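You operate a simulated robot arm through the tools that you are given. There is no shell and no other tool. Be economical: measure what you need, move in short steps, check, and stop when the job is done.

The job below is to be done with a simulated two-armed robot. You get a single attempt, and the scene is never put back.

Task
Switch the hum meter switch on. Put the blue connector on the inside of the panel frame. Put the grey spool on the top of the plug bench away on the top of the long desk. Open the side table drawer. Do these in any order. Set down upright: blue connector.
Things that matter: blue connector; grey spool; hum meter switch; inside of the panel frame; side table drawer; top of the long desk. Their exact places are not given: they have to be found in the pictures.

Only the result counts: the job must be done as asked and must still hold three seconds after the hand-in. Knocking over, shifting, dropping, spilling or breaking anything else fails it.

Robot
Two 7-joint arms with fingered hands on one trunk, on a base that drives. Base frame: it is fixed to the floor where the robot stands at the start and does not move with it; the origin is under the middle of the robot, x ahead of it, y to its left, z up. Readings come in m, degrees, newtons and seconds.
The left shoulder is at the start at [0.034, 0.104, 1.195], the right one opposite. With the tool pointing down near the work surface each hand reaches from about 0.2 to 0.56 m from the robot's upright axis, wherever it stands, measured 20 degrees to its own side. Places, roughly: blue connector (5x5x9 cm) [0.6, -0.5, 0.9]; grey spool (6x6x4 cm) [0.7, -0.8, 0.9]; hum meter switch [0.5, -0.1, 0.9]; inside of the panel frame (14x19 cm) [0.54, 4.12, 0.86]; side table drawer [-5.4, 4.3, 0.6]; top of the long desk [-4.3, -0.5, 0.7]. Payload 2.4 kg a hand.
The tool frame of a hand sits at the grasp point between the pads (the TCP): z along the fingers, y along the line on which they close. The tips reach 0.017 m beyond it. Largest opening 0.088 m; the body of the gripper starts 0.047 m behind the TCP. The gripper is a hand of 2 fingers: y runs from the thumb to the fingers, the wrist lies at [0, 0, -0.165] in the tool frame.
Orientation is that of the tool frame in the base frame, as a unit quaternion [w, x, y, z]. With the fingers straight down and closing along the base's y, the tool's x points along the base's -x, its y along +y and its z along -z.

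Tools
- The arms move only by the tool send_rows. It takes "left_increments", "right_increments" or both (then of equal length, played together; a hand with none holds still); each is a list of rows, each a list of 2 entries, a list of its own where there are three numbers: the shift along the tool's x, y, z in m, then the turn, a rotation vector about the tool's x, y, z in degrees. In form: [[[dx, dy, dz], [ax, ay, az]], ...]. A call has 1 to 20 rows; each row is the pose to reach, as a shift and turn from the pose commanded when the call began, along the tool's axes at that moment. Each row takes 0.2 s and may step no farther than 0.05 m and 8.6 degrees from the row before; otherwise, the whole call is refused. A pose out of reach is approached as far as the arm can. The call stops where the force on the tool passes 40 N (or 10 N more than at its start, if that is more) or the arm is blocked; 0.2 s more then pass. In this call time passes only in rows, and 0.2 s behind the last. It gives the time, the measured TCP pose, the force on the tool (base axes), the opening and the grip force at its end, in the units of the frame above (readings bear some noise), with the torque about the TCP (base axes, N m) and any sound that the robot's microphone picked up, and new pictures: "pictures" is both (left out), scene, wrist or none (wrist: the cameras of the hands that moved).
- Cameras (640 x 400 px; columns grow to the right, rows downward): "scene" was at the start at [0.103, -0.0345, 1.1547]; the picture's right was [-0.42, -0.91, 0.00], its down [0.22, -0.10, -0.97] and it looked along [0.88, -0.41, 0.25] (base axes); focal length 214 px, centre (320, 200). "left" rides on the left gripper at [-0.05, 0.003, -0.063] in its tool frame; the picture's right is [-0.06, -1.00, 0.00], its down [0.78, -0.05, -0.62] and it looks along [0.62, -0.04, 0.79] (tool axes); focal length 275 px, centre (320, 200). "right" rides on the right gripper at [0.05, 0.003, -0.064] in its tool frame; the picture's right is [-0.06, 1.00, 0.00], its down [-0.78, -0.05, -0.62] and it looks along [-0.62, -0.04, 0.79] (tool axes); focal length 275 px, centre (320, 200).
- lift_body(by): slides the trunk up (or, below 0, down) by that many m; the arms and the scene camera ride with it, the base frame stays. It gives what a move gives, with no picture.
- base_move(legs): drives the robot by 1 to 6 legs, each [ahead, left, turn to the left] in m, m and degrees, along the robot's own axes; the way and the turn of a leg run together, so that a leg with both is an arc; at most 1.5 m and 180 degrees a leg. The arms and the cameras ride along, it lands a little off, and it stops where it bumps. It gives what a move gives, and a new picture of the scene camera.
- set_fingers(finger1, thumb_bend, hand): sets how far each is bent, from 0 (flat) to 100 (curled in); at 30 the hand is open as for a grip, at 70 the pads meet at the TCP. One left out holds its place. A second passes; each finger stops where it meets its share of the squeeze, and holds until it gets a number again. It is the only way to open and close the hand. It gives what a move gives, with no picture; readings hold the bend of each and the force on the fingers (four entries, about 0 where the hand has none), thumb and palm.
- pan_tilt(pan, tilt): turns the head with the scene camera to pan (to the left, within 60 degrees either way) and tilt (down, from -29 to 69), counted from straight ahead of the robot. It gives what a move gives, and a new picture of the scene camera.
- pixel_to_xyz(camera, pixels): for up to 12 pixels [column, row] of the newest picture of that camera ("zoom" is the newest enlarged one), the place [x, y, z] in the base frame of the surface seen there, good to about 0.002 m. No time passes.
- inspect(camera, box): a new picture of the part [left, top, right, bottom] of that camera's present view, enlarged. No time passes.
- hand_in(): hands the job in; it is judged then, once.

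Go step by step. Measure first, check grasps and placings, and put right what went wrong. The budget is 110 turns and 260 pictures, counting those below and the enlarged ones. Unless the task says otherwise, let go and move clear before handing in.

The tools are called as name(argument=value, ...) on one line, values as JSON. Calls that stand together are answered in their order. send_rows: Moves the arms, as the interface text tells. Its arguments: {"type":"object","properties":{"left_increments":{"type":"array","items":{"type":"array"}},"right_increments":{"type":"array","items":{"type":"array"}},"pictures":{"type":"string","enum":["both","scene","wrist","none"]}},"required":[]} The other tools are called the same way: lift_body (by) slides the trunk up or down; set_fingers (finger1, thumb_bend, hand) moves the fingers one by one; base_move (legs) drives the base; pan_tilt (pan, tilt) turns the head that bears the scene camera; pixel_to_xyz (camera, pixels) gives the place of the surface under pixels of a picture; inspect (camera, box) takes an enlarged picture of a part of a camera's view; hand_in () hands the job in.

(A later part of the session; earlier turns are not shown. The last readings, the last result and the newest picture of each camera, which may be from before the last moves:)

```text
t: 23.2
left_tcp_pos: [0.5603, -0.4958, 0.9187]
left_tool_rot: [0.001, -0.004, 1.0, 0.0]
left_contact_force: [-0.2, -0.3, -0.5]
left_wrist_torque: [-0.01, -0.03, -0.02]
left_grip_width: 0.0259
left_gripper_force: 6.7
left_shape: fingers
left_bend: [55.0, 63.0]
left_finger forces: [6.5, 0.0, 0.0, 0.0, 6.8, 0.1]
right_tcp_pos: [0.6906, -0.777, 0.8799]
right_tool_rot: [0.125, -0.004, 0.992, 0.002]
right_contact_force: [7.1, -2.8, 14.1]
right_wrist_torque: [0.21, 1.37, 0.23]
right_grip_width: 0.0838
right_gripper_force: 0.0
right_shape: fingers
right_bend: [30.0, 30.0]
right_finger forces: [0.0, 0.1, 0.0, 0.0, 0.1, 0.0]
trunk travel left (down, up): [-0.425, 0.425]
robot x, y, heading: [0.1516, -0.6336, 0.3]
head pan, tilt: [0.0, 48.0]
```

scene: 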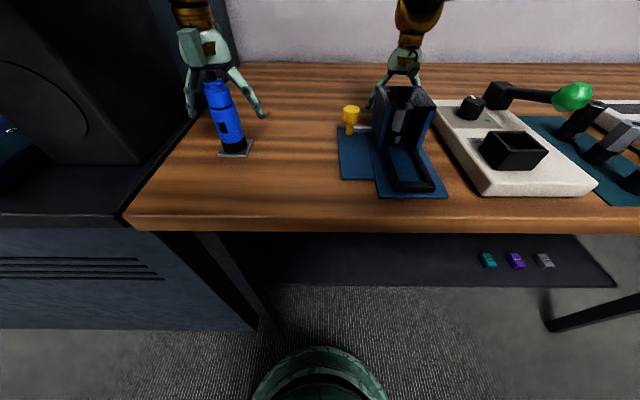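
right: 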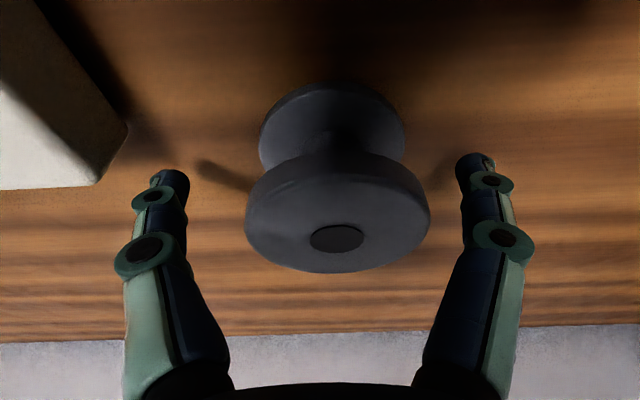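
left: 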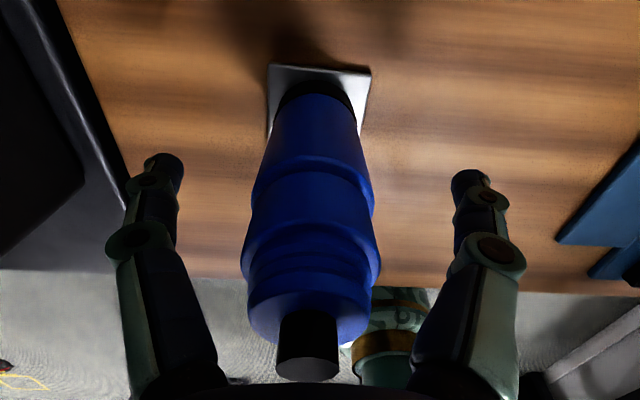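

The left hand grips the connector (width 0.026, ~6.7 N). The right hand's torque says its wrist presses on the jig box at about (0.61,-0.76,0.92), so I'll undo the tilt and rise.

send_rows(right_increments=[[[0.003, 0, -0.02], [0, 0, 0]], [[0.006, 0, -0.06], [0, 6, 0]], [[0.01, 0, -0.11], [0, 14, 0]], [[0.01, 0, -0.15], [0, 14, 0]]], pictures="both")

inspect(camera="scene", box=[310, 60, 470, 210])

```text
refused: row 3 steps farther than a row can; nothing moved
```

```text
2.67 times, centred on (390, 135) of scene
```

zoom: 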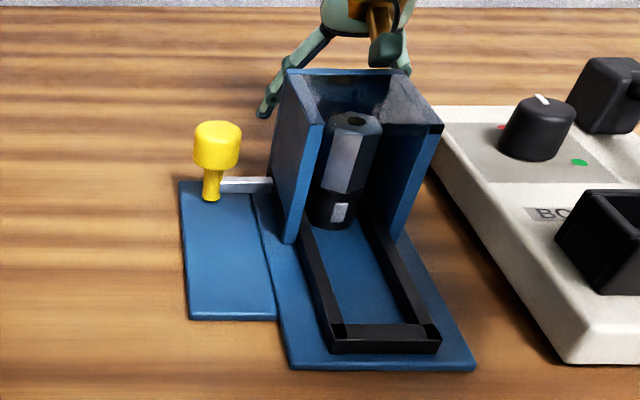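

The wrist camera does rest on the jig's top edge. I'll lift in shorter rows.

send_rows(right_increments=[[[0, 0, -0.02], [0, 0, 0]], [[0, 0, -0.05], [0, 4, 0]], [[0, 0, -0.09], [0, 9, 0]], [[0, 0, -0.13], [0, 14, 0]], [[0, 0, -0.16], [0, 14, 0]]], pictures="both")

inspect(camera="scene", box=[310, 60, 470, 210])

```text
t: 24.4
left_tcp_pos: [0.559, -0.4959, 0.9187]
left_tool_rot: [0.0, -0.005, 1.0, -0.001]
left_contact_force: [0.1, -0.1, -0.3]
left_wrist_torque: [0.0, 0.02, -0.03]
left_grip_width: 0.0255
left_gripper_force: 6.2
left_shape: fingers
left_bend: [55.0, 63.0]
left_finger forces: [6.2, 0.0, 0.0, 0.1, 6.7, 0.1]
right_tcp_pos: [0.6488, -0.7805, 1.0339]
right_tool_rot: [0.001, -0.004, 1.0, 0.001]
right_contact_force: [0.5, -0.5, 0.2]
right_wrist_torque: [-0.02, 0.02, 0.0]
right_grip_width: 0.0836
right_gripper_force: 0.2
right_shape: fingers
right_bend: [30.0, 30.0]
right_finger forces: [0.0, 0.1, 0.0, 0.1, 0.0, 0.0]
trunk travel left (down, up): [-0.425, 0.425]
robot x, y, heading: [0.1517, -0.6316, 0.4]
head pan, tilt: [0.0, 48.0]
```

scene: 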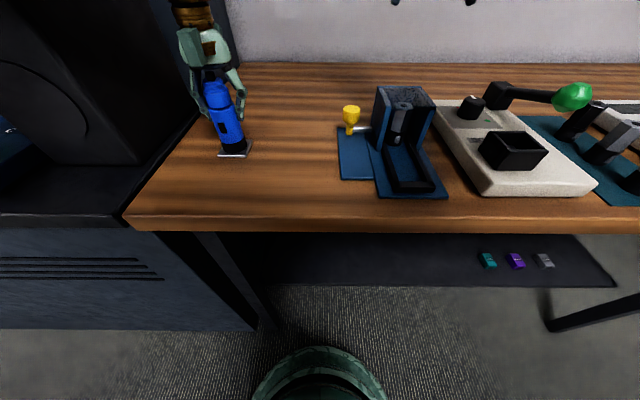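
right: 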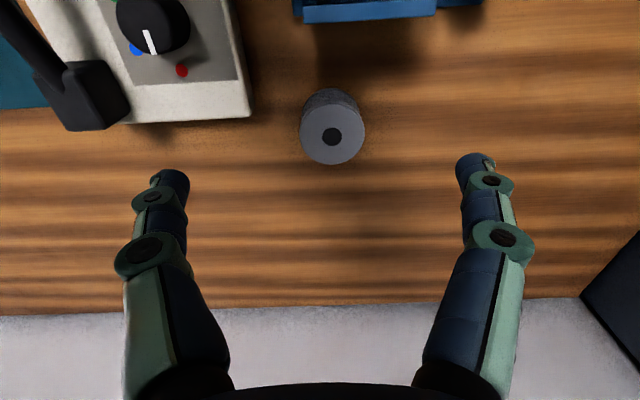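

```text
2.67 times, centred on (390, 135) of scene
```

zoom: 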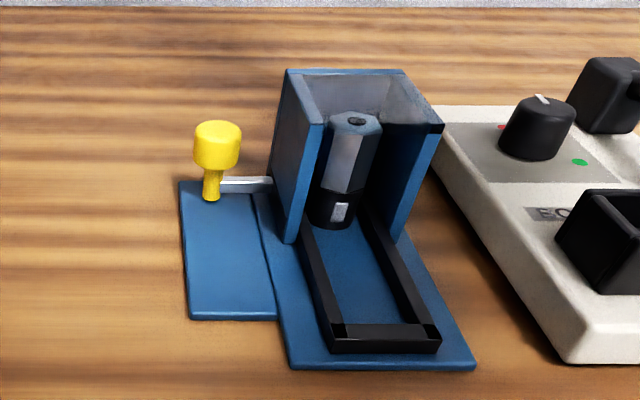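

The jig is unmoved. I'll lift the connector with the left hand and check that it comes along.

send_rows(left_increments=[[[0, 0, -0.02], [0, 0, 0]], [[0, 0, -0.05], [0, 0, 0]], [[0, 0, -0.08], [0, 0, 0]], [[0, 0, -0.12], [0, 0, 0]]], pictures="both")

```text
t: 25.4
left_tcp_pos: [0.5573, -0.4952, 1.0402]
left_tool_rot: [-0.001, -0.005, 1.0, 0.0]
left_contact_force: [0.0, 0.7, -1.1]
left_wrist_torque: [0.0, 0.04, -0.02]
left_grip_width: 0.0257
left_gripper_force: 6.6
left_shape: fingers
left_bend: [55.0, 63.0]
left_finger forces: [6.5, 0.0, 0.1, 0.0, 6.6, 0.0]
right_tcp_pos: [0.6497, -0.7812, 1.0338]
right_tool_rot: [0.002, -0.004, 1.0, 0.002]
right_contact_force: [0.5, -0.3, 0.1]
right_wrist_torque: [-0.01, -0.01, -0.01]
right_grip_width: 0.0836
right_gripper_force: 0.0
right_shape: fingers
right_bend: [30.0, 30.0]
right_finger forces: [0.0, 0.0, 0.1, 0.1, 0.0, 0.0]
trunk travel left (down, up): [-0.425, 0.425]
robot x, y, heading: [0.152, -0.6338, 0.4]
head pan, tilt: [0.0, 48.0]
```

scene: 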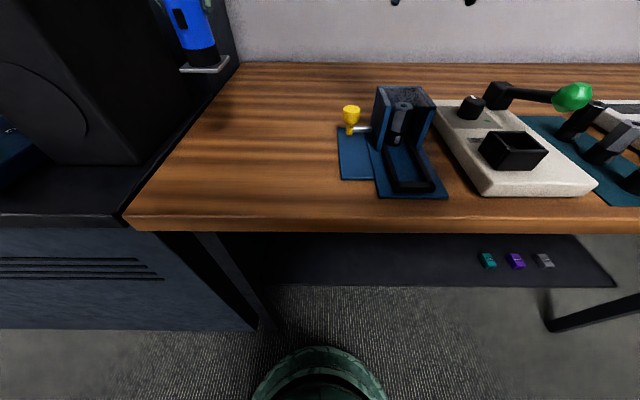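
left: 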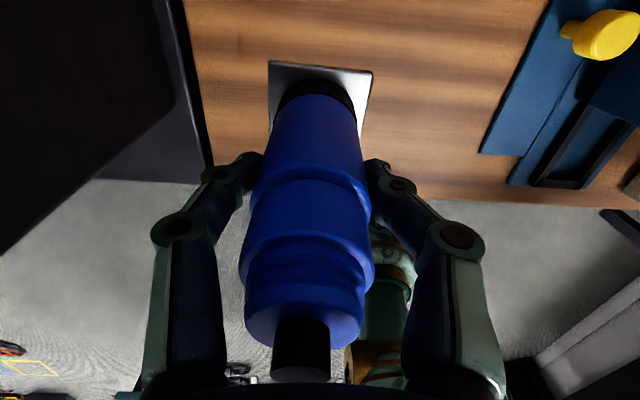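

The connector came up with its base plate, held upright. I'll raise it a bit more and drive forward 3 cm for the spool.

send_rows(left_increments=[[[0, 0, -0.04], [0, 0, 0]], [[0, 0, -0.08], [0, 0, 0]]], pictures="none")

base_move(legs=[[0.035, 0, 0]])

inspect(camera="right", box=[220, 30, 420, 155])

```text
t: 26.0
left_tcp_pos: [0.5595, -0.4926, 1.1188]
left_tool_rot: [0.0, -0.005, 1.0, 0.0]
left_contact_force: [-1.0, -0.5, -1.3]
left_wrist_torque: [-0.04, 0.01, 0.03]
left_grip_width: 0.0259
left_gripper_force: 6.5
left_shape: fingers
left_bend: [55.0, 63.0]
left_finger forces: [6.4, 0.0, 0.0, 0.0, 6.5, 0.1]
right_tcp_pos: [0.6502, -0.7809, 1.0326]
right_tool_rot: [0.002, -0.003, 1.0, 0.001]
right_contact_force: [-0.3, 0.2, -0.4]
right_wrist_torque: [0.0, -0.01, -0.01]
right_grip_width: 0.0836
right_gripper_force: 0.1
right_shape: fingers
right_bend: [30.0, 30.0]
right_finger forces: [0.1, 0.1, 0.1, 0.0, 0.1, 0.0]
trunk travel left (down, up): [-0.425, 0.425]
robot x, y, heading: [0.1525, -0.6347, 0.6]
head pan, tilt: [0.0, 48.0]
```

```text
t: 26.9
left_tcp_pos: [0.5956, -0.4916, 1.1177]
left_tool_rot: [-0.001, -0.005, 1.0, 0.0]
left_contact_force: [0.6, 0.3, -1.1]
left_wrist_torque: [-0.02, 0.03, -0.02]
left_grip_width: 0.0256
left_gripper_force: 6.3
left_shape: fingers
left_bend: [55.0, 63.0]
left_finger forces: [6.5, 0.1, 0.0, 0.0, 6.5, 0.0]
right_tcp_pos: [0.6845, -0.7808, 1.0324]
right_tool_rot: [0.0, -0.003, 1.0, 0.0]
right_contact_force: [0.2, -0.1, -0.2]
right_wrist_torque: [0.04, -0.01, -0.03]
right_grip_width: 0.0835
right_gripper_force: 0.0
right_shape: fingers
right_bend: [30.0, 30.0]
right_finger forces: [0.0, 0.1, 0.1, 0.1, 0.0, 0.0]
trunk travel left (down, up): [-0.425, 0.425]
robot x, y, heading: [0.1892, -0.6351, 0.7]
head pan, tilt: [0.0, 48.0]
```

scene: 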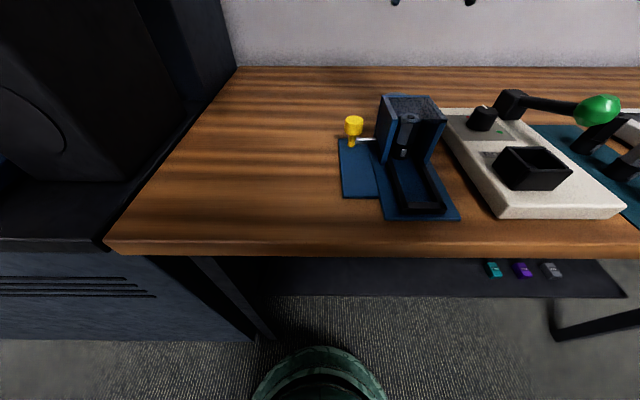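

```text
3.20 times, centred on (320, 92) of right
```

zoom: 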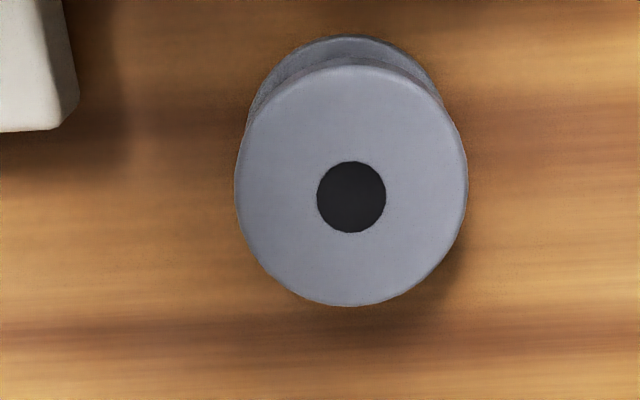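

The right hand is now nearly over the spool. I'll measure its rim.

pixel_to_xyz(camera="zoom", pixels=[[242, 188], [462, 188], [352, 300], [352, 75], [60, 120]])

```text
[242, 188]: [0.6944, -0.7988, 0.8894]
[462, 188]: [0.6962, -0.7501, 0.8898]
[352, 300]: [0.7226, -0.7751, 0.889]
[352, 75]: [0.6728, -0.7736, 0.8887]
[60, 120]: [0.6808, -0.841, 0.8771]
```

The centre is (0.697,-0.7745). I'll move over and lower the right hand to z 0.872.

send_rows(right_increments=[[[-0.013, 0.006, 0.03], [0, 0, 0]], [[-0.013, 0.006, 0.07], [0, 0, 0]], [[-0.013, 0.006, 0.11], [0, 0, 0]], [[-0.013, 0.006, 0.14], [0, 0, 0]], [[-0.013, 0.006, 0.152], [0, 0, 0]], [[-0.013, 0.006, 0.16], [0, 0, 0]]], pictures="both")

```text
t: 28.3
left_tcp_pos: [0.5951, -0.4932, 1.1188]
left_tool_rot: [0.0, -0.005, 1.0, -0.001]
left_contact_force: [-0.1, 1.1, -1.7]
left_wrist_torque: [-0.02, 0.01, 0.0]
left_grip_width: 0.0257
left_gripper_force: 6.6
left_shape: fingers
left_bend: [55.0, 63.0]
left_finger forces: [6.3, 0.0, 0.1, 0.0, 6.6, 0.0]
right_tcp_pos: [0.6983, -0.7737, 0.8721]
right_tool_rot: [0.002, -0.003, 1.0, 0.002]
right_contact_force: [0.4, -0.6, -0.4]
right_wrist_torque: [0.0, 0.0, 0.03]
right_grip_width: 0.0836
right_gripper_force: 0.0
right_shape: fingers
right_bend: [30.0, 30.0]
right_finger forces: [0.1, 0.0, 0.0, 0.0, 0.0, 0.1]
trunk travel left (down, up): [-0.425, 0.425]
robot x, y, heading: [0.1875, -0.6311, 0.5]
head pan, tilt: [0.0, 48.0]
```

scene: 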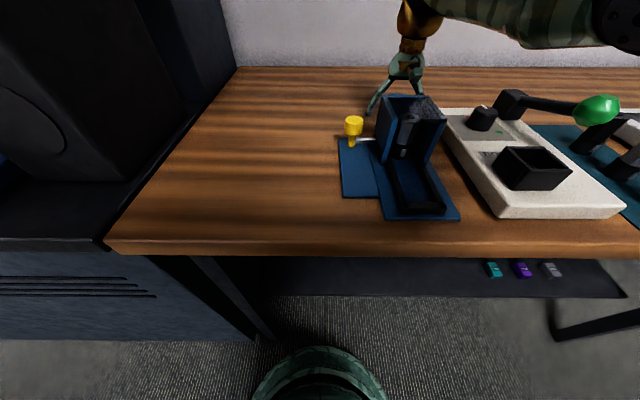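
right: 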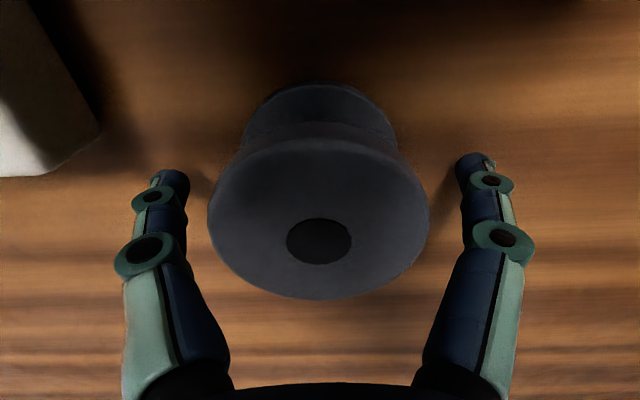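

The spool is centred between the right fingers. I'll close.

set_fingers(hand="right", finger1=70, thumb_bend=70)

send_rows(right_increments=[[[0, 0, -0.02], [0, 0, 0]], [[0, 0, -0.06], [0, 0, 0]], [[0, 0, -0.11], [0, 0, 0]], [[0, 0, -0.16], [0, 0, 0]], [[0, 0, -0.21], [0, 0, 0]], [[0, 0, -0.25], [0, 0, 0]]], pictures="both")

```text
t: 29.3
left_tcp_pos: [0.5948, -0.4926, 1.1184]
left_tool_rot: [0.0, -0.005, 1.0, -0.001]
left_contact_force: [-0.3, 0.1, -1.3]
left_wrist_torque: [0.02, 0.0, 0.02]
left_grip_width: 0.0258
left_gripper_force: 6.6
left_shape: fingers
left_bend: [55.0, 63.0]
left_finger forces: [6.4, 0.0, 0.0, 0.0, 6.7, 0.0]
right_tcp_pos: [0.6985, -0.7724, 0.8724]
right_tool_rot: [0.001, -0.003, 1.0, 0.001]
right_contact_force: [0.9, 0.2, -0.1]
right_wrist_torque: [-0.02, 0.01, 0.0]
right_grip_width: 0.043
right_gripper_force: 10.3
right_shape: fingers
right_bend: [47.0, 60.0]
right_finger forces: [9.7, 0.0, 0.0, 0.0, 9.5, 0.1]
trunk travel left (down, up): [-0.425, 0.425]
robot x, y, heading: [0.1906, -0.6364, 0.5]
head pan, tilt: [0.0, 48.0]
```

```text
t: 30.7
left_tcp_pos: [0.5941, -0.4927, 1.1189]
left_tool_rot: [0.0, -0.006, 1.0, 0.0]
left_contact_force: [0.7, -0.1, -1.8]
left_wrist_torque: [0.0, 0.0, 0.0]
left_grip_width: 0.0258
left_gripper_force: 6.4
left_shape: fingers
left_bend: [55.0, 63.0]
left_finger forces: [6.4, 0.0, 0.1, 0.1, 6.6, 0.0]
right_tcp_pos: [0.6953, -0.7747, 1.1254]
right_tool_rot: [0.002, -0.003, 1.0, 0.002]
right_contact_force: [1.3, -0.4, -1.4]
right_wrist_torque: [0.01, 0.02, 0.01]
right_grip_width: 0.0429
right_gripper_force: 9.1
right_shape: fingers
right_bend: [47.0, 60.0]
right_finger forces: [9.6, 0.1, 0.1, 0.1, 9.5, 0.0]
trunk travel left (down, up): [-0.425, 0.425]
robot x, y, heading: [0.189, -0.6339, 0.4]
head pan, tilt: [0.0, 48.0]
```

scene: 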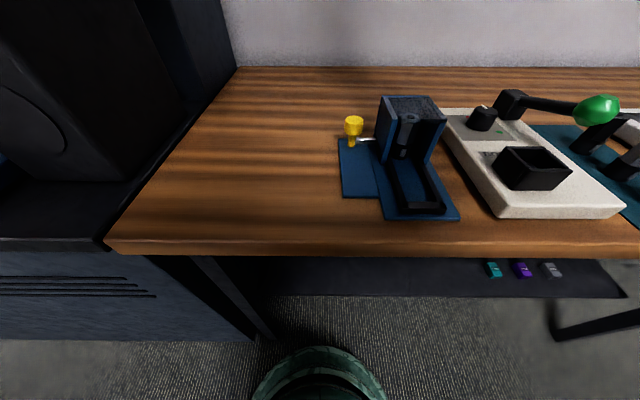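
right: 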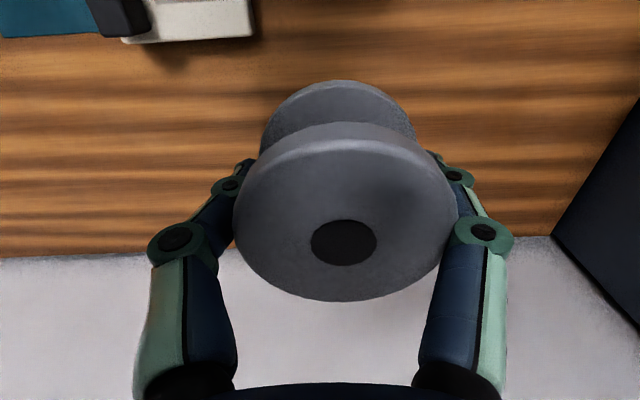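

Both objects are held. I'll draw the hands in, then back off and look to the left for the way.

send_rows(right_increments=[[[0.03, -0.03, -0.01], [0, 0, 0]], [[0.06, -0.06, -0.02], [0, 0, 0]], [[0.09, -0.09, -0.03], [0, 0, 0]], [[0.12, -0.12, -0.04], [0, 0, 0]], [[0.15, -0.14, -0.05], [0, 0, 0]]], left_increments=[[[0.01, 0, -0.01], [0, 0, 0]], [[0.02, 0, -0.02], [0, 0, 0]], [[0.03, 0, -0.03], [0, 0, 0]], [[0.04, 0, -0.04], [0, 0, 0]], [[0.05, 0, -0.05], [0, 0, 0]]], pictures="none")

base_move(legs=[[-0.7, 0, 0], [0, 0, 45]])

pan_tilt(pan=45, tilt=40)

```text
t: 31.9
left_tcp_pos: [0.5434, -0.4934, 1.1694]
left_tool_rot: [0.0, -0.005, 1.0, -0.001]
left_contact_force: [1.0, -0.6, -2.6]
left_wrist_torque: [0.01, 0.0, 0.0]
left_grip_width: 0.026
left_gripper_force: 6.4
left_shape: fingers
left_bend: [55.0, 63.0]
left_finger forces: [6.4, 0.1, 0.1, 0.0, 6.5, 0.0]
right_tcp_pos: [0.5465, -0.9163, 1.1718]
right_tool_rot: [0.0, -0.004, 1.0, 0.002]
right_contact_force: [0.1, 0.1, 0.6]
right_wrist_torque: [-0.01, 0.0, 0.01]
right_grip_width: 0.0428
right_gripper_force: 9.4
right_shape: fingers
right_bend: [47.0, 60.0]
right_finger forces: [9.7, 0.1, 0.0, 0.0, 9.4, 0.0]
trunk travel left (down, up): [-0.425, 0.425]
robot x, y, heading: [0.1846, -0.6321, 0.3]
head pan, tilt: [0.0, 48.0]
```

```text
t: 37.7
left_tcp_pos: [-0.3486, -0.2887, 1.1669]
left_tool_rot: [0.0, -0.383, 0.924, 0.0]
left_contact_force: [0.1, 0.1, -1.7]
left_wrist_torque: [0.0, -0.02, 0.0]
left_grip_width: 0.0257
left_gripper_force: 6.6
left_shape: fingers
left_bend: [55.0, 63.0]
left_finger forces: [6.3, 0.0, 0.1, 0.0, 6.6, 0.1]
right_tcp_pos: [-0.05, -0.5861, 1.1717]
right_tool_rot: [0.001, -0.383, 0.924, 0.001]
right_contact_force: [0.4, -0.2, 0.2]
right_wrist_torque: [0.02, -0.01, -0.02]
right_grip_width: 0.0431
right_gripper_force: 9.3
right_shape: fingers
right_bend: [47.0, 60.0]
right_finger forces: [9.7, 0.0, 0.0, 0.0, 9.4, 0.0]
trunk travel left (down, up): [-0.425, 0.425]
robot x, y, heading: [-0.5072, -0.6392, 45.3]
head pan, tilt: [0.0, 48.0]
```

scene: 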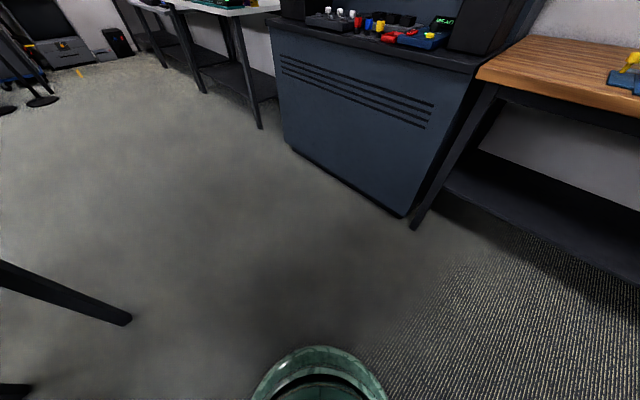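

```text
t: 38.8
left_tcp_pos: [-0.348, -0.288, 1.1678]
left_tool_rot: [0.0, -0.384, 0.923, 0.0]
left_contact_force: [0.6, -0.7, -1.6]
left_wrist_torque: [-0.02, 0.02, -0.01]
left_grip_width: 0.0259
left_gripper_force: 6.8
left_shape: fingers
left_bend: [55.0, 63.0]
left_finger forces: [6.2, 0.1, 0.0, 0.0, 6.6, 0.0]
right_tcp_pos: [-0.0503, -0.5856, 1.1713]
right_tool_rot: [0.002, -0.383, 0.924, 0.002]
right_contact_force: [0.4, 0.3, -1.4]
right_wrist_torque: [0.01, 0.04, 0.02]
right_grip_width: 0.0432
right_gripper_force: 9.4
right_shape: fingers
right_bend: [47.0, 60.0]
right_finger forces: [9.6, 0.1, 0.0, 0.0, 9.4, 0.0]
trunk travel left (down, up): [-0.425, 0.425]
robot x, y, heading: [-0.505, -0.6426, 45.0]
head pan, tilt: [45.0, 40.0]
```

scene: 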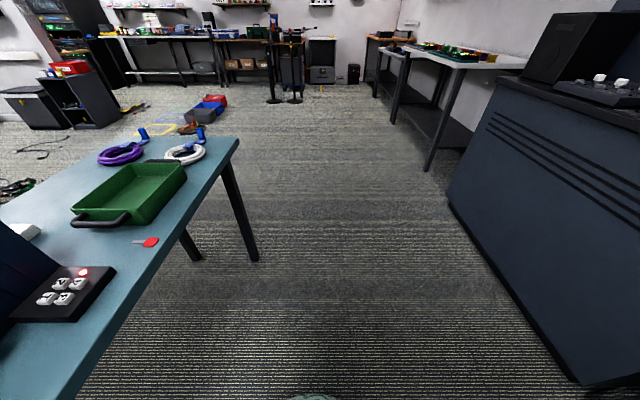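

There's a clear corridor along y between the teal table and the benches. I'll measure the corridor edges and the far obstacles.

pixel_to_xyz(camera="scene", pixels=[[255, 260], [238, 140], [130, 240], [428, 170], [450, 205], [385, 125], [376, 95], [294, 101], [271, 101], [405, 46], [345, 84], [190, 130]])

inspect(camera="scene", box=[200, 0, 500, 188])

```text
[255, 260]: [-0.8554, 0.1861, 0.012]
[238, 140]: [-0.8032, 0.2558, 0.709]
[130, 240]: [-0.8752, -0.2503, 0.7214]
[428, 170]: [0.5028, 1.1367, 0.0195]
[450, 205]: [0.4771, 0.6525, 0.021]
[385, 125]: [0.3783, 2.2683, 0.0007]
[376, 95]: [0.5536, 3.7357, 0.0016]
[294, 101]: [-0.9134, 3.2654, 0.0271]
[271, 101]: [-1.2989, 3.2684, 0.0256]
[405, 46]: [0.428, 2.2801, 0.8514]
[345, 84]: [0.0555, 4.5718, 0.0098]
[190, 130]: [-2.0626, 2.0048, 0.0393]
```

```text
2.13 times, centred on (350, 94) of scene
```

zoom: 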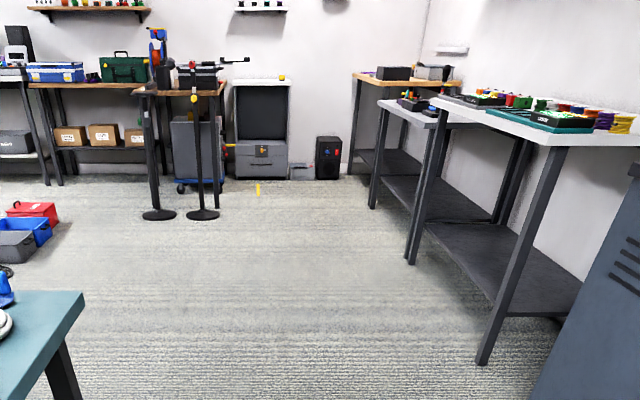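

The corridor between x=-0.8 and x=0.4 is free. I'll drive up the room to about (-0.1, 3.7) facing +y.

base_move(legs=[[0, 0, 45], [0.5, -0.4, 0], [1.4, 0, 0], [1.4, 0, 0], [1.0, 0, 0]])

pan_tilt(pan=-50, tilt=45)

```text
t: 62.3
left_tcp_pos: [-0.2904, 3.9956, 1.169]
left_tool_rot: [0.0, 0.711, -0.704, 0.0]
left_contact_force: [0.1, -0.6, -1.2]
left_wrist_torque: [0.03, -0.01, 0.03]
left_grip_width: 0.0258
left_gripper_force: 6.0
left_shape: fingers
left_bend: [55.0, 63.0]
left_finger forces: [6.3, 0.0, 0.0, 0.1, 6.4, 0.0]
right_tcp_pos: [0.1309, 3.999, 1.171]
right_tool_rot: [-0.001, 0.71, -0.704, -0.001]
right_contact_force: [0.2, 0.0, 0.0]
right_wrist_torque: [0.0, -0.01, -0.02]
right_grip_width: 0.0427
right_gripper_force: 9.4
right_shape: fingers
right_bend: [47.0, 60.0]
right_finger forces: [9.5, 0.0, 0.0, 0.0, 9.5, 0.1]
trunk travel left (down, up): [-0.425, 0.425]
robot x, y, heading: [-0.1518, 3.6333, 90.2]
head pan, tilt: [45.0, 40.0]
```

scene: 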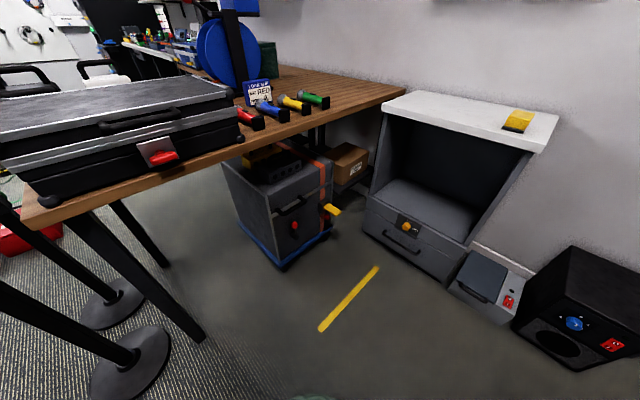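

```text
t: 64.0
left_tcp_pos: [-0.2918, 3.9961, 1.1679]
left_tool_rot: [0.0, 0.711, -0.704, 0.001]
left_contact_force: [0.6, 0.4, -1.9]
left_wrist_torque: [0.0, 0.01, 0.01]
left_grip_width: 0.0257
left_gripper_force: 6.1
left_shape: fingers
left_bend: [55.0, 63.0]
left_finger forces: [6.2, 0.1, 0.0, 0.0, 6.4, 0.0]
right_tcp_pos: [0.1311, 3.999, 1.1727]
right_tool_rot: [-0.001, 0.71, -0.704, -0.002]
right_contact_force: [-0.2, -0.6, -0.9]
right_wrist_torque: [-0.02, -0.01, -0.04]
right_grip_width: 0.0428
right_gripper_force: 9.6
right_shape: fingers
right_bend: [47.0, 60.0]
right_finger forces: [9.6, 0.0, 0.0, 0.0, 9.4, 0.0]
trunk travel left (down, up): [-0.425, 0.425]
robot x, y, heading: [-0.1523, 3.6385, 90.6]
head pan, tilt: [-50.0, 45.0]
```

scene: 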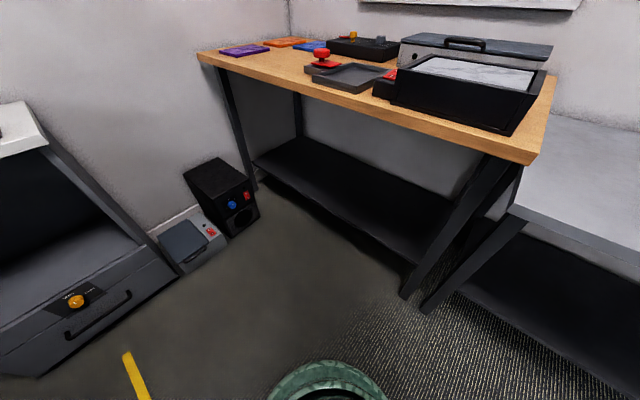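

The wooden desk with several items lies ahead-right. I'll zoom in to find the panel frame.

inspect(camera="scene", box=[280, 20, 560, 165])

pixel_to_xyz(camera="scene", pixels=[[350, 77], [467, 72], [340, 88], [520, 150], [430, 100], [375, 65], [320, 55], [532, 158], [205, 56], [245, 48], [360, 48], [475, 50]])

```text
2.29 times, centred on (420, 92) of scene
```

zoom: 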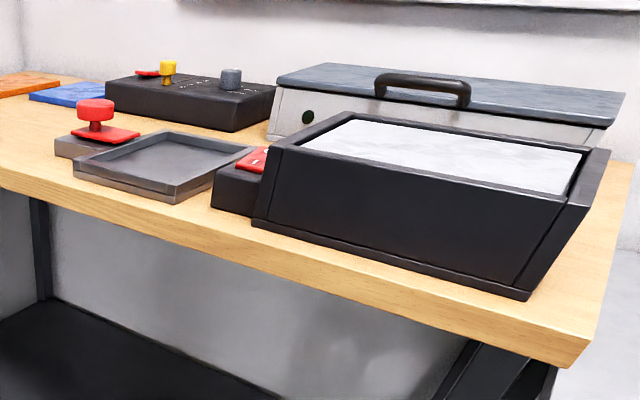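

```text
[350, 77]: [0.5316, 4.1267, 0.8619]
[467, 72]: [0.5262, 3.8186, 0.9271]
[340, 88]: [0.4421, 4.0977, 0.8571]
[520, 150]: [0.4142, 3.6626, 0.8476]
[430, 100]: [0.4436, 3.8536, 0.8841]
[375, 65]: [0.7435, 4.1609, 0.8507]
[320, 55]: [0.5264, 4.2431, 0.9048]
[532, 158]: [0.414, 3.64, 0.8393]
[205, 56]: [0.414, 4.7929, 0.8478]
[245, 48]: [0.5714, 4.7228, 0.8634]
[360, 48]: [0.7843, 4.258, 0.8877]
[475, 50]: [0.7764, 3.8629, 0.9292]
```

The grey tray-frame at (350,77) is at (0.532,4.127,0.862), which matches the given "inside of the panel frame". I'll turn to face it and move in.

base_move(legs=[[0, 0, -90.5], [0, 0.33, 0], [0.24, 0, 0]])

pan_tilt(pan=10, tilt=50)

```text
t: 71.4
left_tcp_pos: [0.4468, 4.1108, 1.1671]
left_tool_rot: [-0.001, -0.009, 1.0, 0.0]
left_contact_force: [0.6, 0.2, -1.2]
left_wrist_torque: [-0.03, -0.02, 0.0]
left_grip_width: 0.0254
left_gripper_force: 6.7
left_shape: fingers
left_bend: [55.0, 63.0]
left_finger forces: [6.3, 0.0, 0.0, 0.1, 6.4, 0.1]
right_tcp_pos: [0.4533, 3.6879, 1.1713]
right_tool_rot: [0.0, -0.007, 1.0, 0.001]
right_contact_force: [-0.3, -0.1, -1.0]
right_wrist_torque: [-0.02, -0.01, 0.01]
right_grip_width: 0.0425
right_gripper_force: 9.6
right_shape: fingers
right_bend: [47.0, 60.0]
right_finger forces: [9.6, 0.0, 0.0, 0.1, 9.3, 0.1]
trunk travel left (down, up): [-0.425, 0.425]
robot x, y, heading: [0.0892, 3.9652, 1.0]
head pan, tilt: [-50.0, 45.0]
```

scene: 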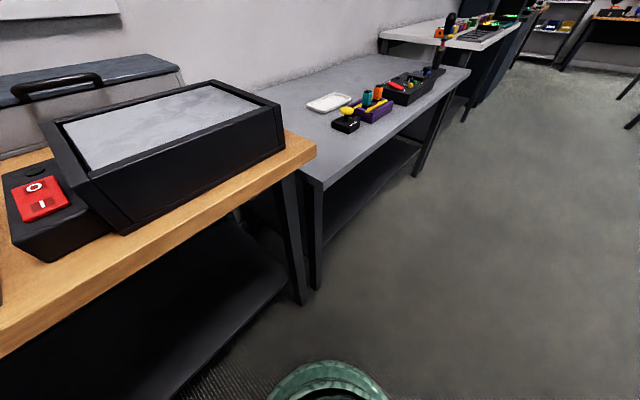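

```text
t: 72.7
left_tcp_pos: [0.4462, 4.1118, 1.1678]
left_tool_rot: [0.0, -0.009, 1.0, 0.0]
left_contact_force: [-0.1, -0.4, -1.3]
left_wrist_torque: [0.0, 0.03, -0.02]
left_grip_width: 0.0257
left_gripper_force: 6.4
left_shape: fingers
left_bend: [55.0, 63.0]
left_finger forces: [6.3, 0.0, 0.1, 0.0, 6.5, 0.1]
right_tcp_pos: [0.4538, 3.6898, 1.1722]
right_tool_rot: [0.002, -0.008, 1.0, 0.0]
right_contact_force: [-0.4, 0.6, -0.3]
right_wrist_torque: [-0.02, 0.01, -0.03]
right_grip_width: 0.0425
right_gripper_force: 9.1
right_shape: fingers
right_bend: [47.0, 60.0]
right_finger forces: [9.5, 0.1, 0.0, 0.0, 9.3, 0.1]
trunk travel left (down, up): [-0.425, 0.425]
robot x, y, heading: [0.0895, 3.9682, 0.8]
head pan, tilt: [10.0, 50.0]
```

scene: 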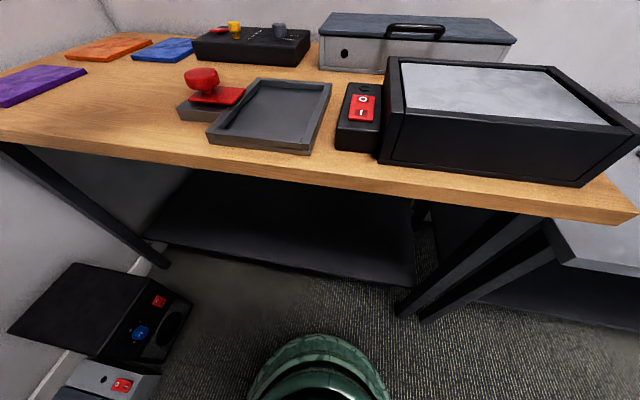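

The frame is in view at (272,113). I'll measure its inside corners and the neighbours.

pixel_to_xyz(camera="scene", pixels=[[245, 85], [318, 88], [302, 140], [222, 128], [272, 113], [212, 133], [305, 147], [328, 86], [253, 82], [200, 75], [345, 125], [240, 97]])

inspect(camera="scene", box=[170, 50, 370, 175])

```text
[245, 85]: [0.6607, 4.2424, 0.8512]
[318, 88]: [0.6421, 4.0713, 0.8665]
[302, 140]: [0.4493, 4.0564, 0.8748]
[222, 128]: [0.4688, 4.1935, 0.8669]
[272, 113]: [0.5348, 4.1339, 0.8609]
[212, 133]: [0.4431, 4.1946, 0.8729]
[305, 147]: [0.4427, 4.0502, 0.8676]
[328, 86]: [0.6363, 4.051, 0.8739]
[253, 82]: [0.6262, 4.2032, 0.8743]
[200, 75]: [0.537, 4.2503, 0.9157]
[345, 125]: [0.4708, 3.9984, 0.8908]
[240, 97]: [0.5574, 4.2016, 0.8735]
```

```text
3.20 times, centred on (270, 112) of scene
```

zoom: 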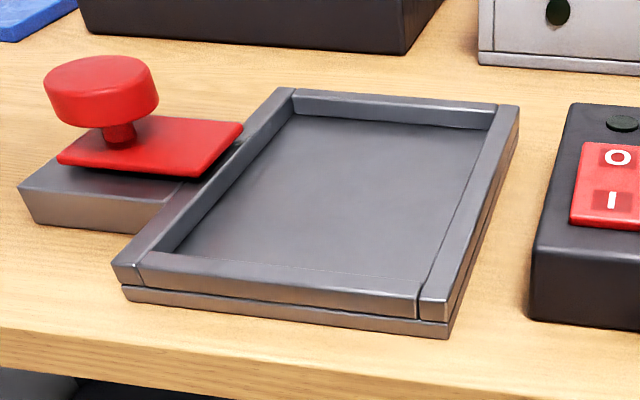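

The frame's outer bounds are x 0.443–0.636, y 4.050–4.203, with its floor at 0.861. I'll bring the connector over the centre and down to just above the rim.

send_rows(left_increments=[[[-0.032, 0.004, 0], [0, 0, 0]], [[-0.064, 0.008, 0], [0, 0, 0]], [[-0.0957, 0.0118, 0], [0, 0, 0]], [[-0.0957, 0.0118, 0.045], [0, 0, 0]], [[-0.0957, 0.0118, 0.09], [0, 0, 0]], [[-0.0957, 0.0118, 0.135], [0, 0, 0]], [[-0.0957, 0.0118, 0.175], [0, 0, 0]], [[-0.0957, 0.0118, 0.21], [0, 0, 0]]], pictures="both")

```text
t: 74.5
left_tcp_pos: [0.5397, 4.1262, 0.9588]
left_tool_rot: [0.0, -0.009, 1.0, 0.0]
left_contact_force: [0.1, -0.2, -1.9]
left_wrist_torque: [0.03, -0.02, 0.0]
left_grip_width: 0.0254
left_gripper_force: 6.9
left_shape: fingers
left_bend: [55.0, 63.0]
left_finger forces: [6.4, 0.0, 0.0, 0.0, 6.5, 0.0]
right_tcp_pos: [0.4534, 3.6891, 1.1707]
right_tool_rot: [0.002, -0.008, 1.0, 0.001]
right_contact_force: [0.4, -0.1, 0.1]
right_wrist_torque: [-0.01, -0.01, 0.01]
right_grip_width: 0.0424
right_gripper_force: 9.6
right_shape: fingers
right_bend: [47.0, 60.0]
right_finger forces: [9.5, 0.1, 0.1, 0.0, 9.3, 0.0]
trunk travel left (down, up): [-0.425, 0.425]
robot x, y, heading: [0.0904, 3.9662, 1.2]
head pan, tilt: [10.0, 50.0]
```

scene: 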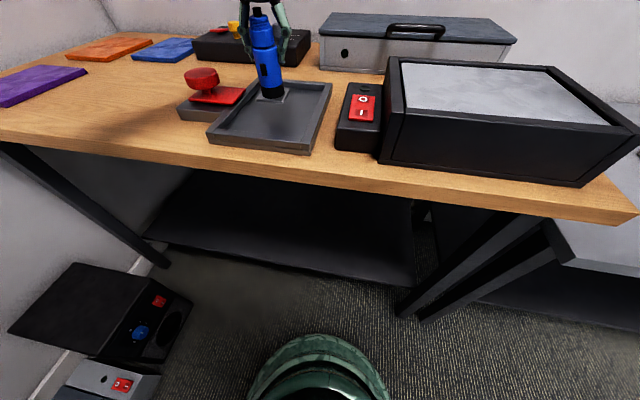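
left: 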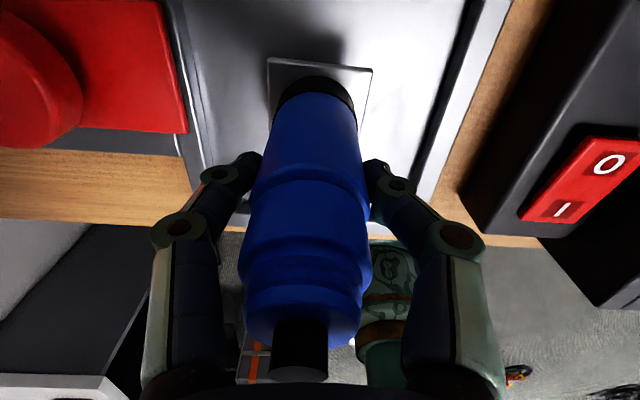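

The connector is over the frame's middle, upright. I'll lower the last ~29 mm gently.

send_rows(left_increments=[[[0, 0, 0.01], [0, 0, 0]], [[0, 0, 0.018], [0, 0, 0]], [[0, 0, 0.023], [0, 0, 0]], [[0, 0, 0.026], [0, 0, 0]], [[0, 0, 0.028], [0, 0, 0]]], pictures="both")

```text
t: 75.7
left_tcp_pos: [0.5409, 4.1251, 0.9294]
left_tool_rot: [-0.001, -0.008, 1.0, 0.0]
left_contact_force: [-0.7, 0.1, -2.0]
left_wrist_torque: [-0.01, 0.01, -0.02]
left_grip_width: 0.0258
left_gripper_force: 6.0
left_shape: fingers
left_bend: [55.0, 63.0]
left_finger forces: [6.4, 0.0, 0.0, 0.0, 6.6, 0.0]
right_tcp_pos: [0.4522, 3.6886, 1.1725]
right_tool_rot: [0.001, -0.007, 1.0, 0.001]
right_contact_force: [-0.9, 0.5, -0.8]
right_wrist_torque: [0.01, 0.0, 0.0]
right_grip_width: 0.0426
right_gripper_force: 9.3
right_shape: fingers
right_bend: [47.0, 60.0]
right_finger forces: [9.5, 0.0, 0.1, 0.0, 9.3, 0.0]
trunk travel left (down, up): [-0.425, 0.425]
robot x, y, heading: [0.0921, 3.9698, 1.0]
head pan, tilt: [10.0, 50.0]
```

scene: 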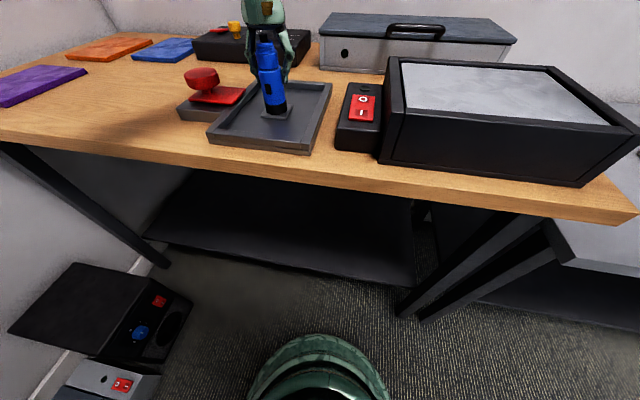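
left: 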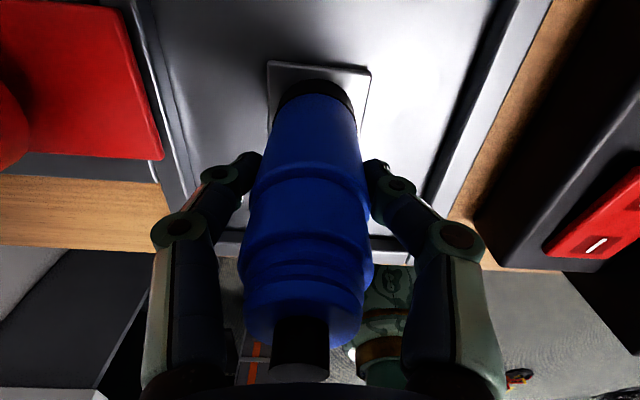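

Not yet in contact (force is still -2 N). I'll lower in 1 mm steps.

send_rows(left_increments=[[[0, 0, 0.001], [0, 0, 0]], [[0, 0, 0.002], [0, 0, 0]], [[0, 0, 0.003], [0, 0, 0]]], pictures="none")

inspect(camera="scene", box=[220, 70, 348, 150])

```text
t: 76.5
left_tcp_pos: [0.5416, 4.124, 0.9282]
left_tool_rot: [0.0, -0.01, 1.0, 0.0]
left_contact_force: [-0.2, 0.1, 4.1]
left_wrist_torque: [0.02, -0.01, -0.01]
left_grip_width: 0.0255
left_gripper_force: 6.8
left_shape: fingers
left_bend: [56.0, 63.0]
left_finger forces: [6.9, 0.1, 0.0, 0.1, 7.4, 0.1]
right_tcp_pos: [0.4538, 3.6889, 1.1722]
right_tool_rot: [0.002, -0.008, 1.0, 0.001]
right_contact_force: [-0.7, 0.0, -0.2]
right_wrist_torque: [-0.03, -0.01, -0.02]
right_grip_width: 0.0426
right_gripper_force: 9.7
right_shape: fingers
right_bend: [47.0, 60.0]
right_finger forces: [9.5, 0.0, 0.0, 0.0, 9.3, 0.0]
trunk travel left (down, up): [-0.425, 0.425]
robot x, y, heading: [0.0928, 3.9672, 0.9]
head pan, tilt: [10.0, 50.0]
```

```text
5.00 times, centred on (284, 110) of scene
```

zoom: 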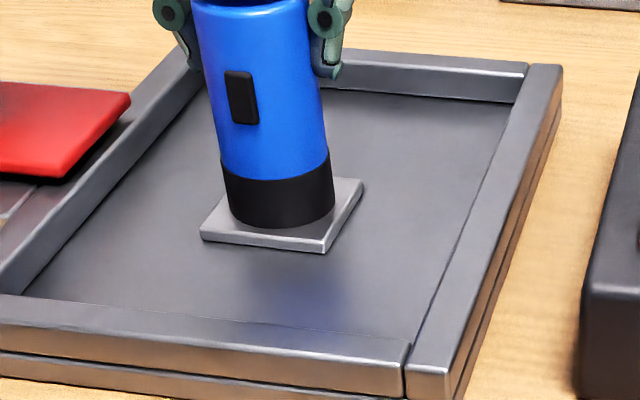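

It's in contact (+4 N) on the frame's floor. I'll open the left hand and rise.

set_fingers(hand="left", finger1=42, thumb_bend=42)

send_rows(left_increments=[[[0, 0, -0.02], [0, 0, 0]], [[0, 0, -0.05], [0, 0, 0]], [[0, 0, -0.09], [0, 0, 0]], [[0, 0, -0.13], [0, 0, 0]], [[0, 0, -0.18], [0, 0, 0]], [[0, 0, -0.22], [0, 0, 0]], [[0.04, 0, -0.23], [0, 0, 0]], [[0.08, 0, -0.24], [0, 0, 0]], [[0.12, 0, -0.24], [0, 0, 0]]], pictures="scene")

inspect(camera="scene", box=[170, 30, 370, 155])

```text
t: 77.5
left_tcp_pos: [0.5418, 4.1243, 0.9258]
left_tool_rot: [0.0, -0.009, 1.0, 0.001]
left_contact_force: [-0.5, -0.8, 0.9]
left_wrist_torque: [0.03, 0.02, -0.01]
left_grip_width: 0.0571
left_gripper_force: 0.1
left_shape: fingers
left_bend: [42.0, 42.0]
left_finger forces: [0.0, 0.0, 0.0, 0.0, 0.1, 0.0]
right_tcp_pos: [0.4528, 3.6888, 1.1713]
right_tool_rot: [0.001, -0.007, 1.0, 0.001]
right_contact_force: [0.0, -0.3, -1.1]
right_wrist_torque: [0.03, 0.0, 0.02]
right_grip_width: 0.0424
right_gripper_force: 8.9
right_shape: fingers
right_bend: [47.0, 60.0]
right_finger forces: [9.6, 0.0, 0.1, 0.0, 9.2, 0.0]
trunk travel left (down, up): [-0.425, 0.425]
robot x, y, heading: [0.0898, 3.9664, 0.9]
head pan, tilt: [10.0, 50.0]
```

```text
t: 79.5
left_tcp_pos: [0.4209, 4.124, 1.1668]
left_tool_rot: [0.0, -0.008, 1.0, 0.0]
left_contact_force: [-0.1, 1.0, 0.0]
left_wrist_torque: [-0.02, 0.03, 0.0]
left_grip_width: 0.057
left_gripper_force: 0.1
left_shape: fingers
left_bend: [42.0, 42.0]
left_finger forces: [0.1, 0.0, 0.0, 0.0, 0.0, 0.0]
right_tcp_pos: [0.4528, 3.6893, 1.1712]
right_tool_rot: [0.003, -0.007, 1.0, 0.0]
right_contact_force: [-0.3, 0.6, -0.2]
right_wrist_torque: [0.01, 0.02, 0.03]
right_grip_width: 0.0427
right_gripper_force: 9.7
right_shape: fingers
right_bend: [47.0, 60.0]
right_finger forces: [9.5, 0.1, 0.0, 0.0, 9.3, 0.0]
trunk travel left (down, up): [-0.425, 0.425]
robot x, y, heading: [0.0904, 3.9659, 0.9]
head pan, tilt: [10.0, 50.0]
```

scene: 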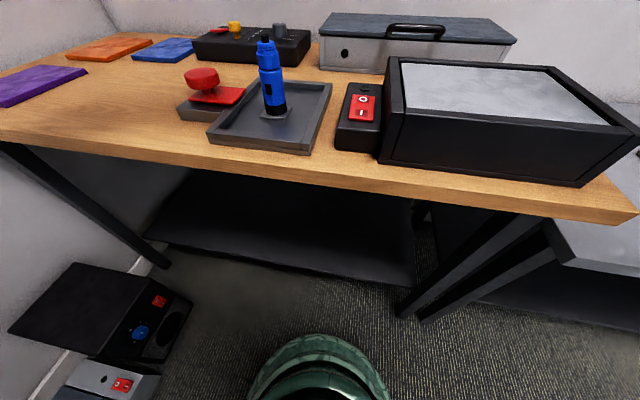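

```text
3.20 times, centred on (270, 92) of scene
```

zoom: 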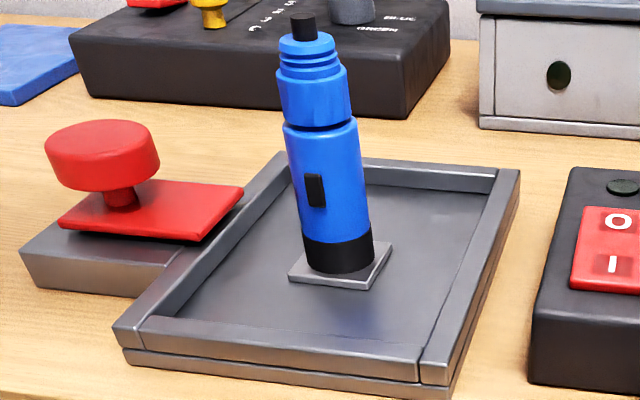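

The connector stands upright in the frame. I'll back away, go down the corridor, turn toward -x and survey the way to the other side of the room.

base_move(legs=[[-0.3, 0, 0], [0, -1.5, 0], [0, 0, 90], [0, 0, 60]])

pan_tilt(pan=30, tilt=35)

```text
t: 95.3
left_tcp_pos: [-0.5709, 2.4628, 1.1657]
left_tool_rot: [0.0, 0.974, -0.228, 0.0]
left_contact_force: [-0.2, -0.4, 0.0]
left_wrist_torque: [-0.01, -0.04, 0.03]
left_grip_width: 0.057
left_gripper_force: 0.0
left_shape: fingers
left_bend: [42.0, 42.0]
left_finger forces: [0.1, 0.0, 0.0, 0.0, 0.1, 0.0]
right_tcp_pos: [-0.3991, 2.8643, 1.1718]
right_tool_rot: [0.002, 0.973, -0.229, -0.002]
right_contact_force: [-0.5, -0.5, -0.9]
right_wrist_torque: [-0.02, -0.01, 0.0]
right_grip_width: 0.0424
right_gripper_force: 9.3
right_shape: fingers
right_bend: [47.0, 61.0]
right_finger forces: [9.2, 0.1, 0.0, 0.0, 9.1, 0.0]
trunk travel left (down, up): [-0.425, 0.425]
robot x, y, heading: [-0.2051, 2.4499, 153.6]
head pan, tilt: [10.0, 50.0]
```

scene: 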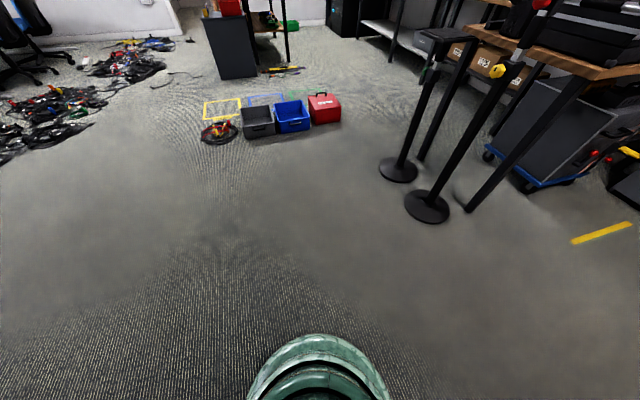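

```text
t: 96.1
left_tcp_pos: [-0.5704, 2.4631, 1.1668]
left_tool_rot: [0.0, 0.974, -0.227, 0.0]
left_contact_force: [-0.1, 0.8, 0.2]
left_wrist_torque: [0.0, 0.0, -0.03]
left_grip_width: 0.0567
left_gripper_force: 0.1
left_shape: fingers
left_bend: [42.0, 42.0]
left_finger forces: [0.0, 0.1, 0.0, 0.0, 0.1, 0.0]
right_tcp_pos: [-0.3996, 2.8635, 1.1721]
right_tool_rot: [0.002, 0.974, -0.227, -0.003]
right_contact_force: [0.4, -0.1, -1.1]
right_wrist_torque: [-0.03, -0.02, -0.03]
right_grip_width: 0.0422
right_gripper_force: 8.9
right_shape: fingers
right_bend: [47.0, 61.0]
right_finger forces: [9.2, 0.0, 0.0, 0.0, 9.0, 0.1]
trunk travel left (down, up): [-0.425, 0.425]
robot x, y, heading: [-0.2051, 2.4475, 154.0]
head pan, tilt: [30.0, 35.0]
```

scene: 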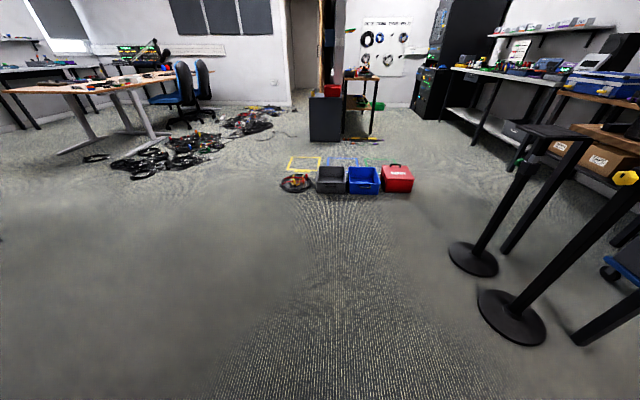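

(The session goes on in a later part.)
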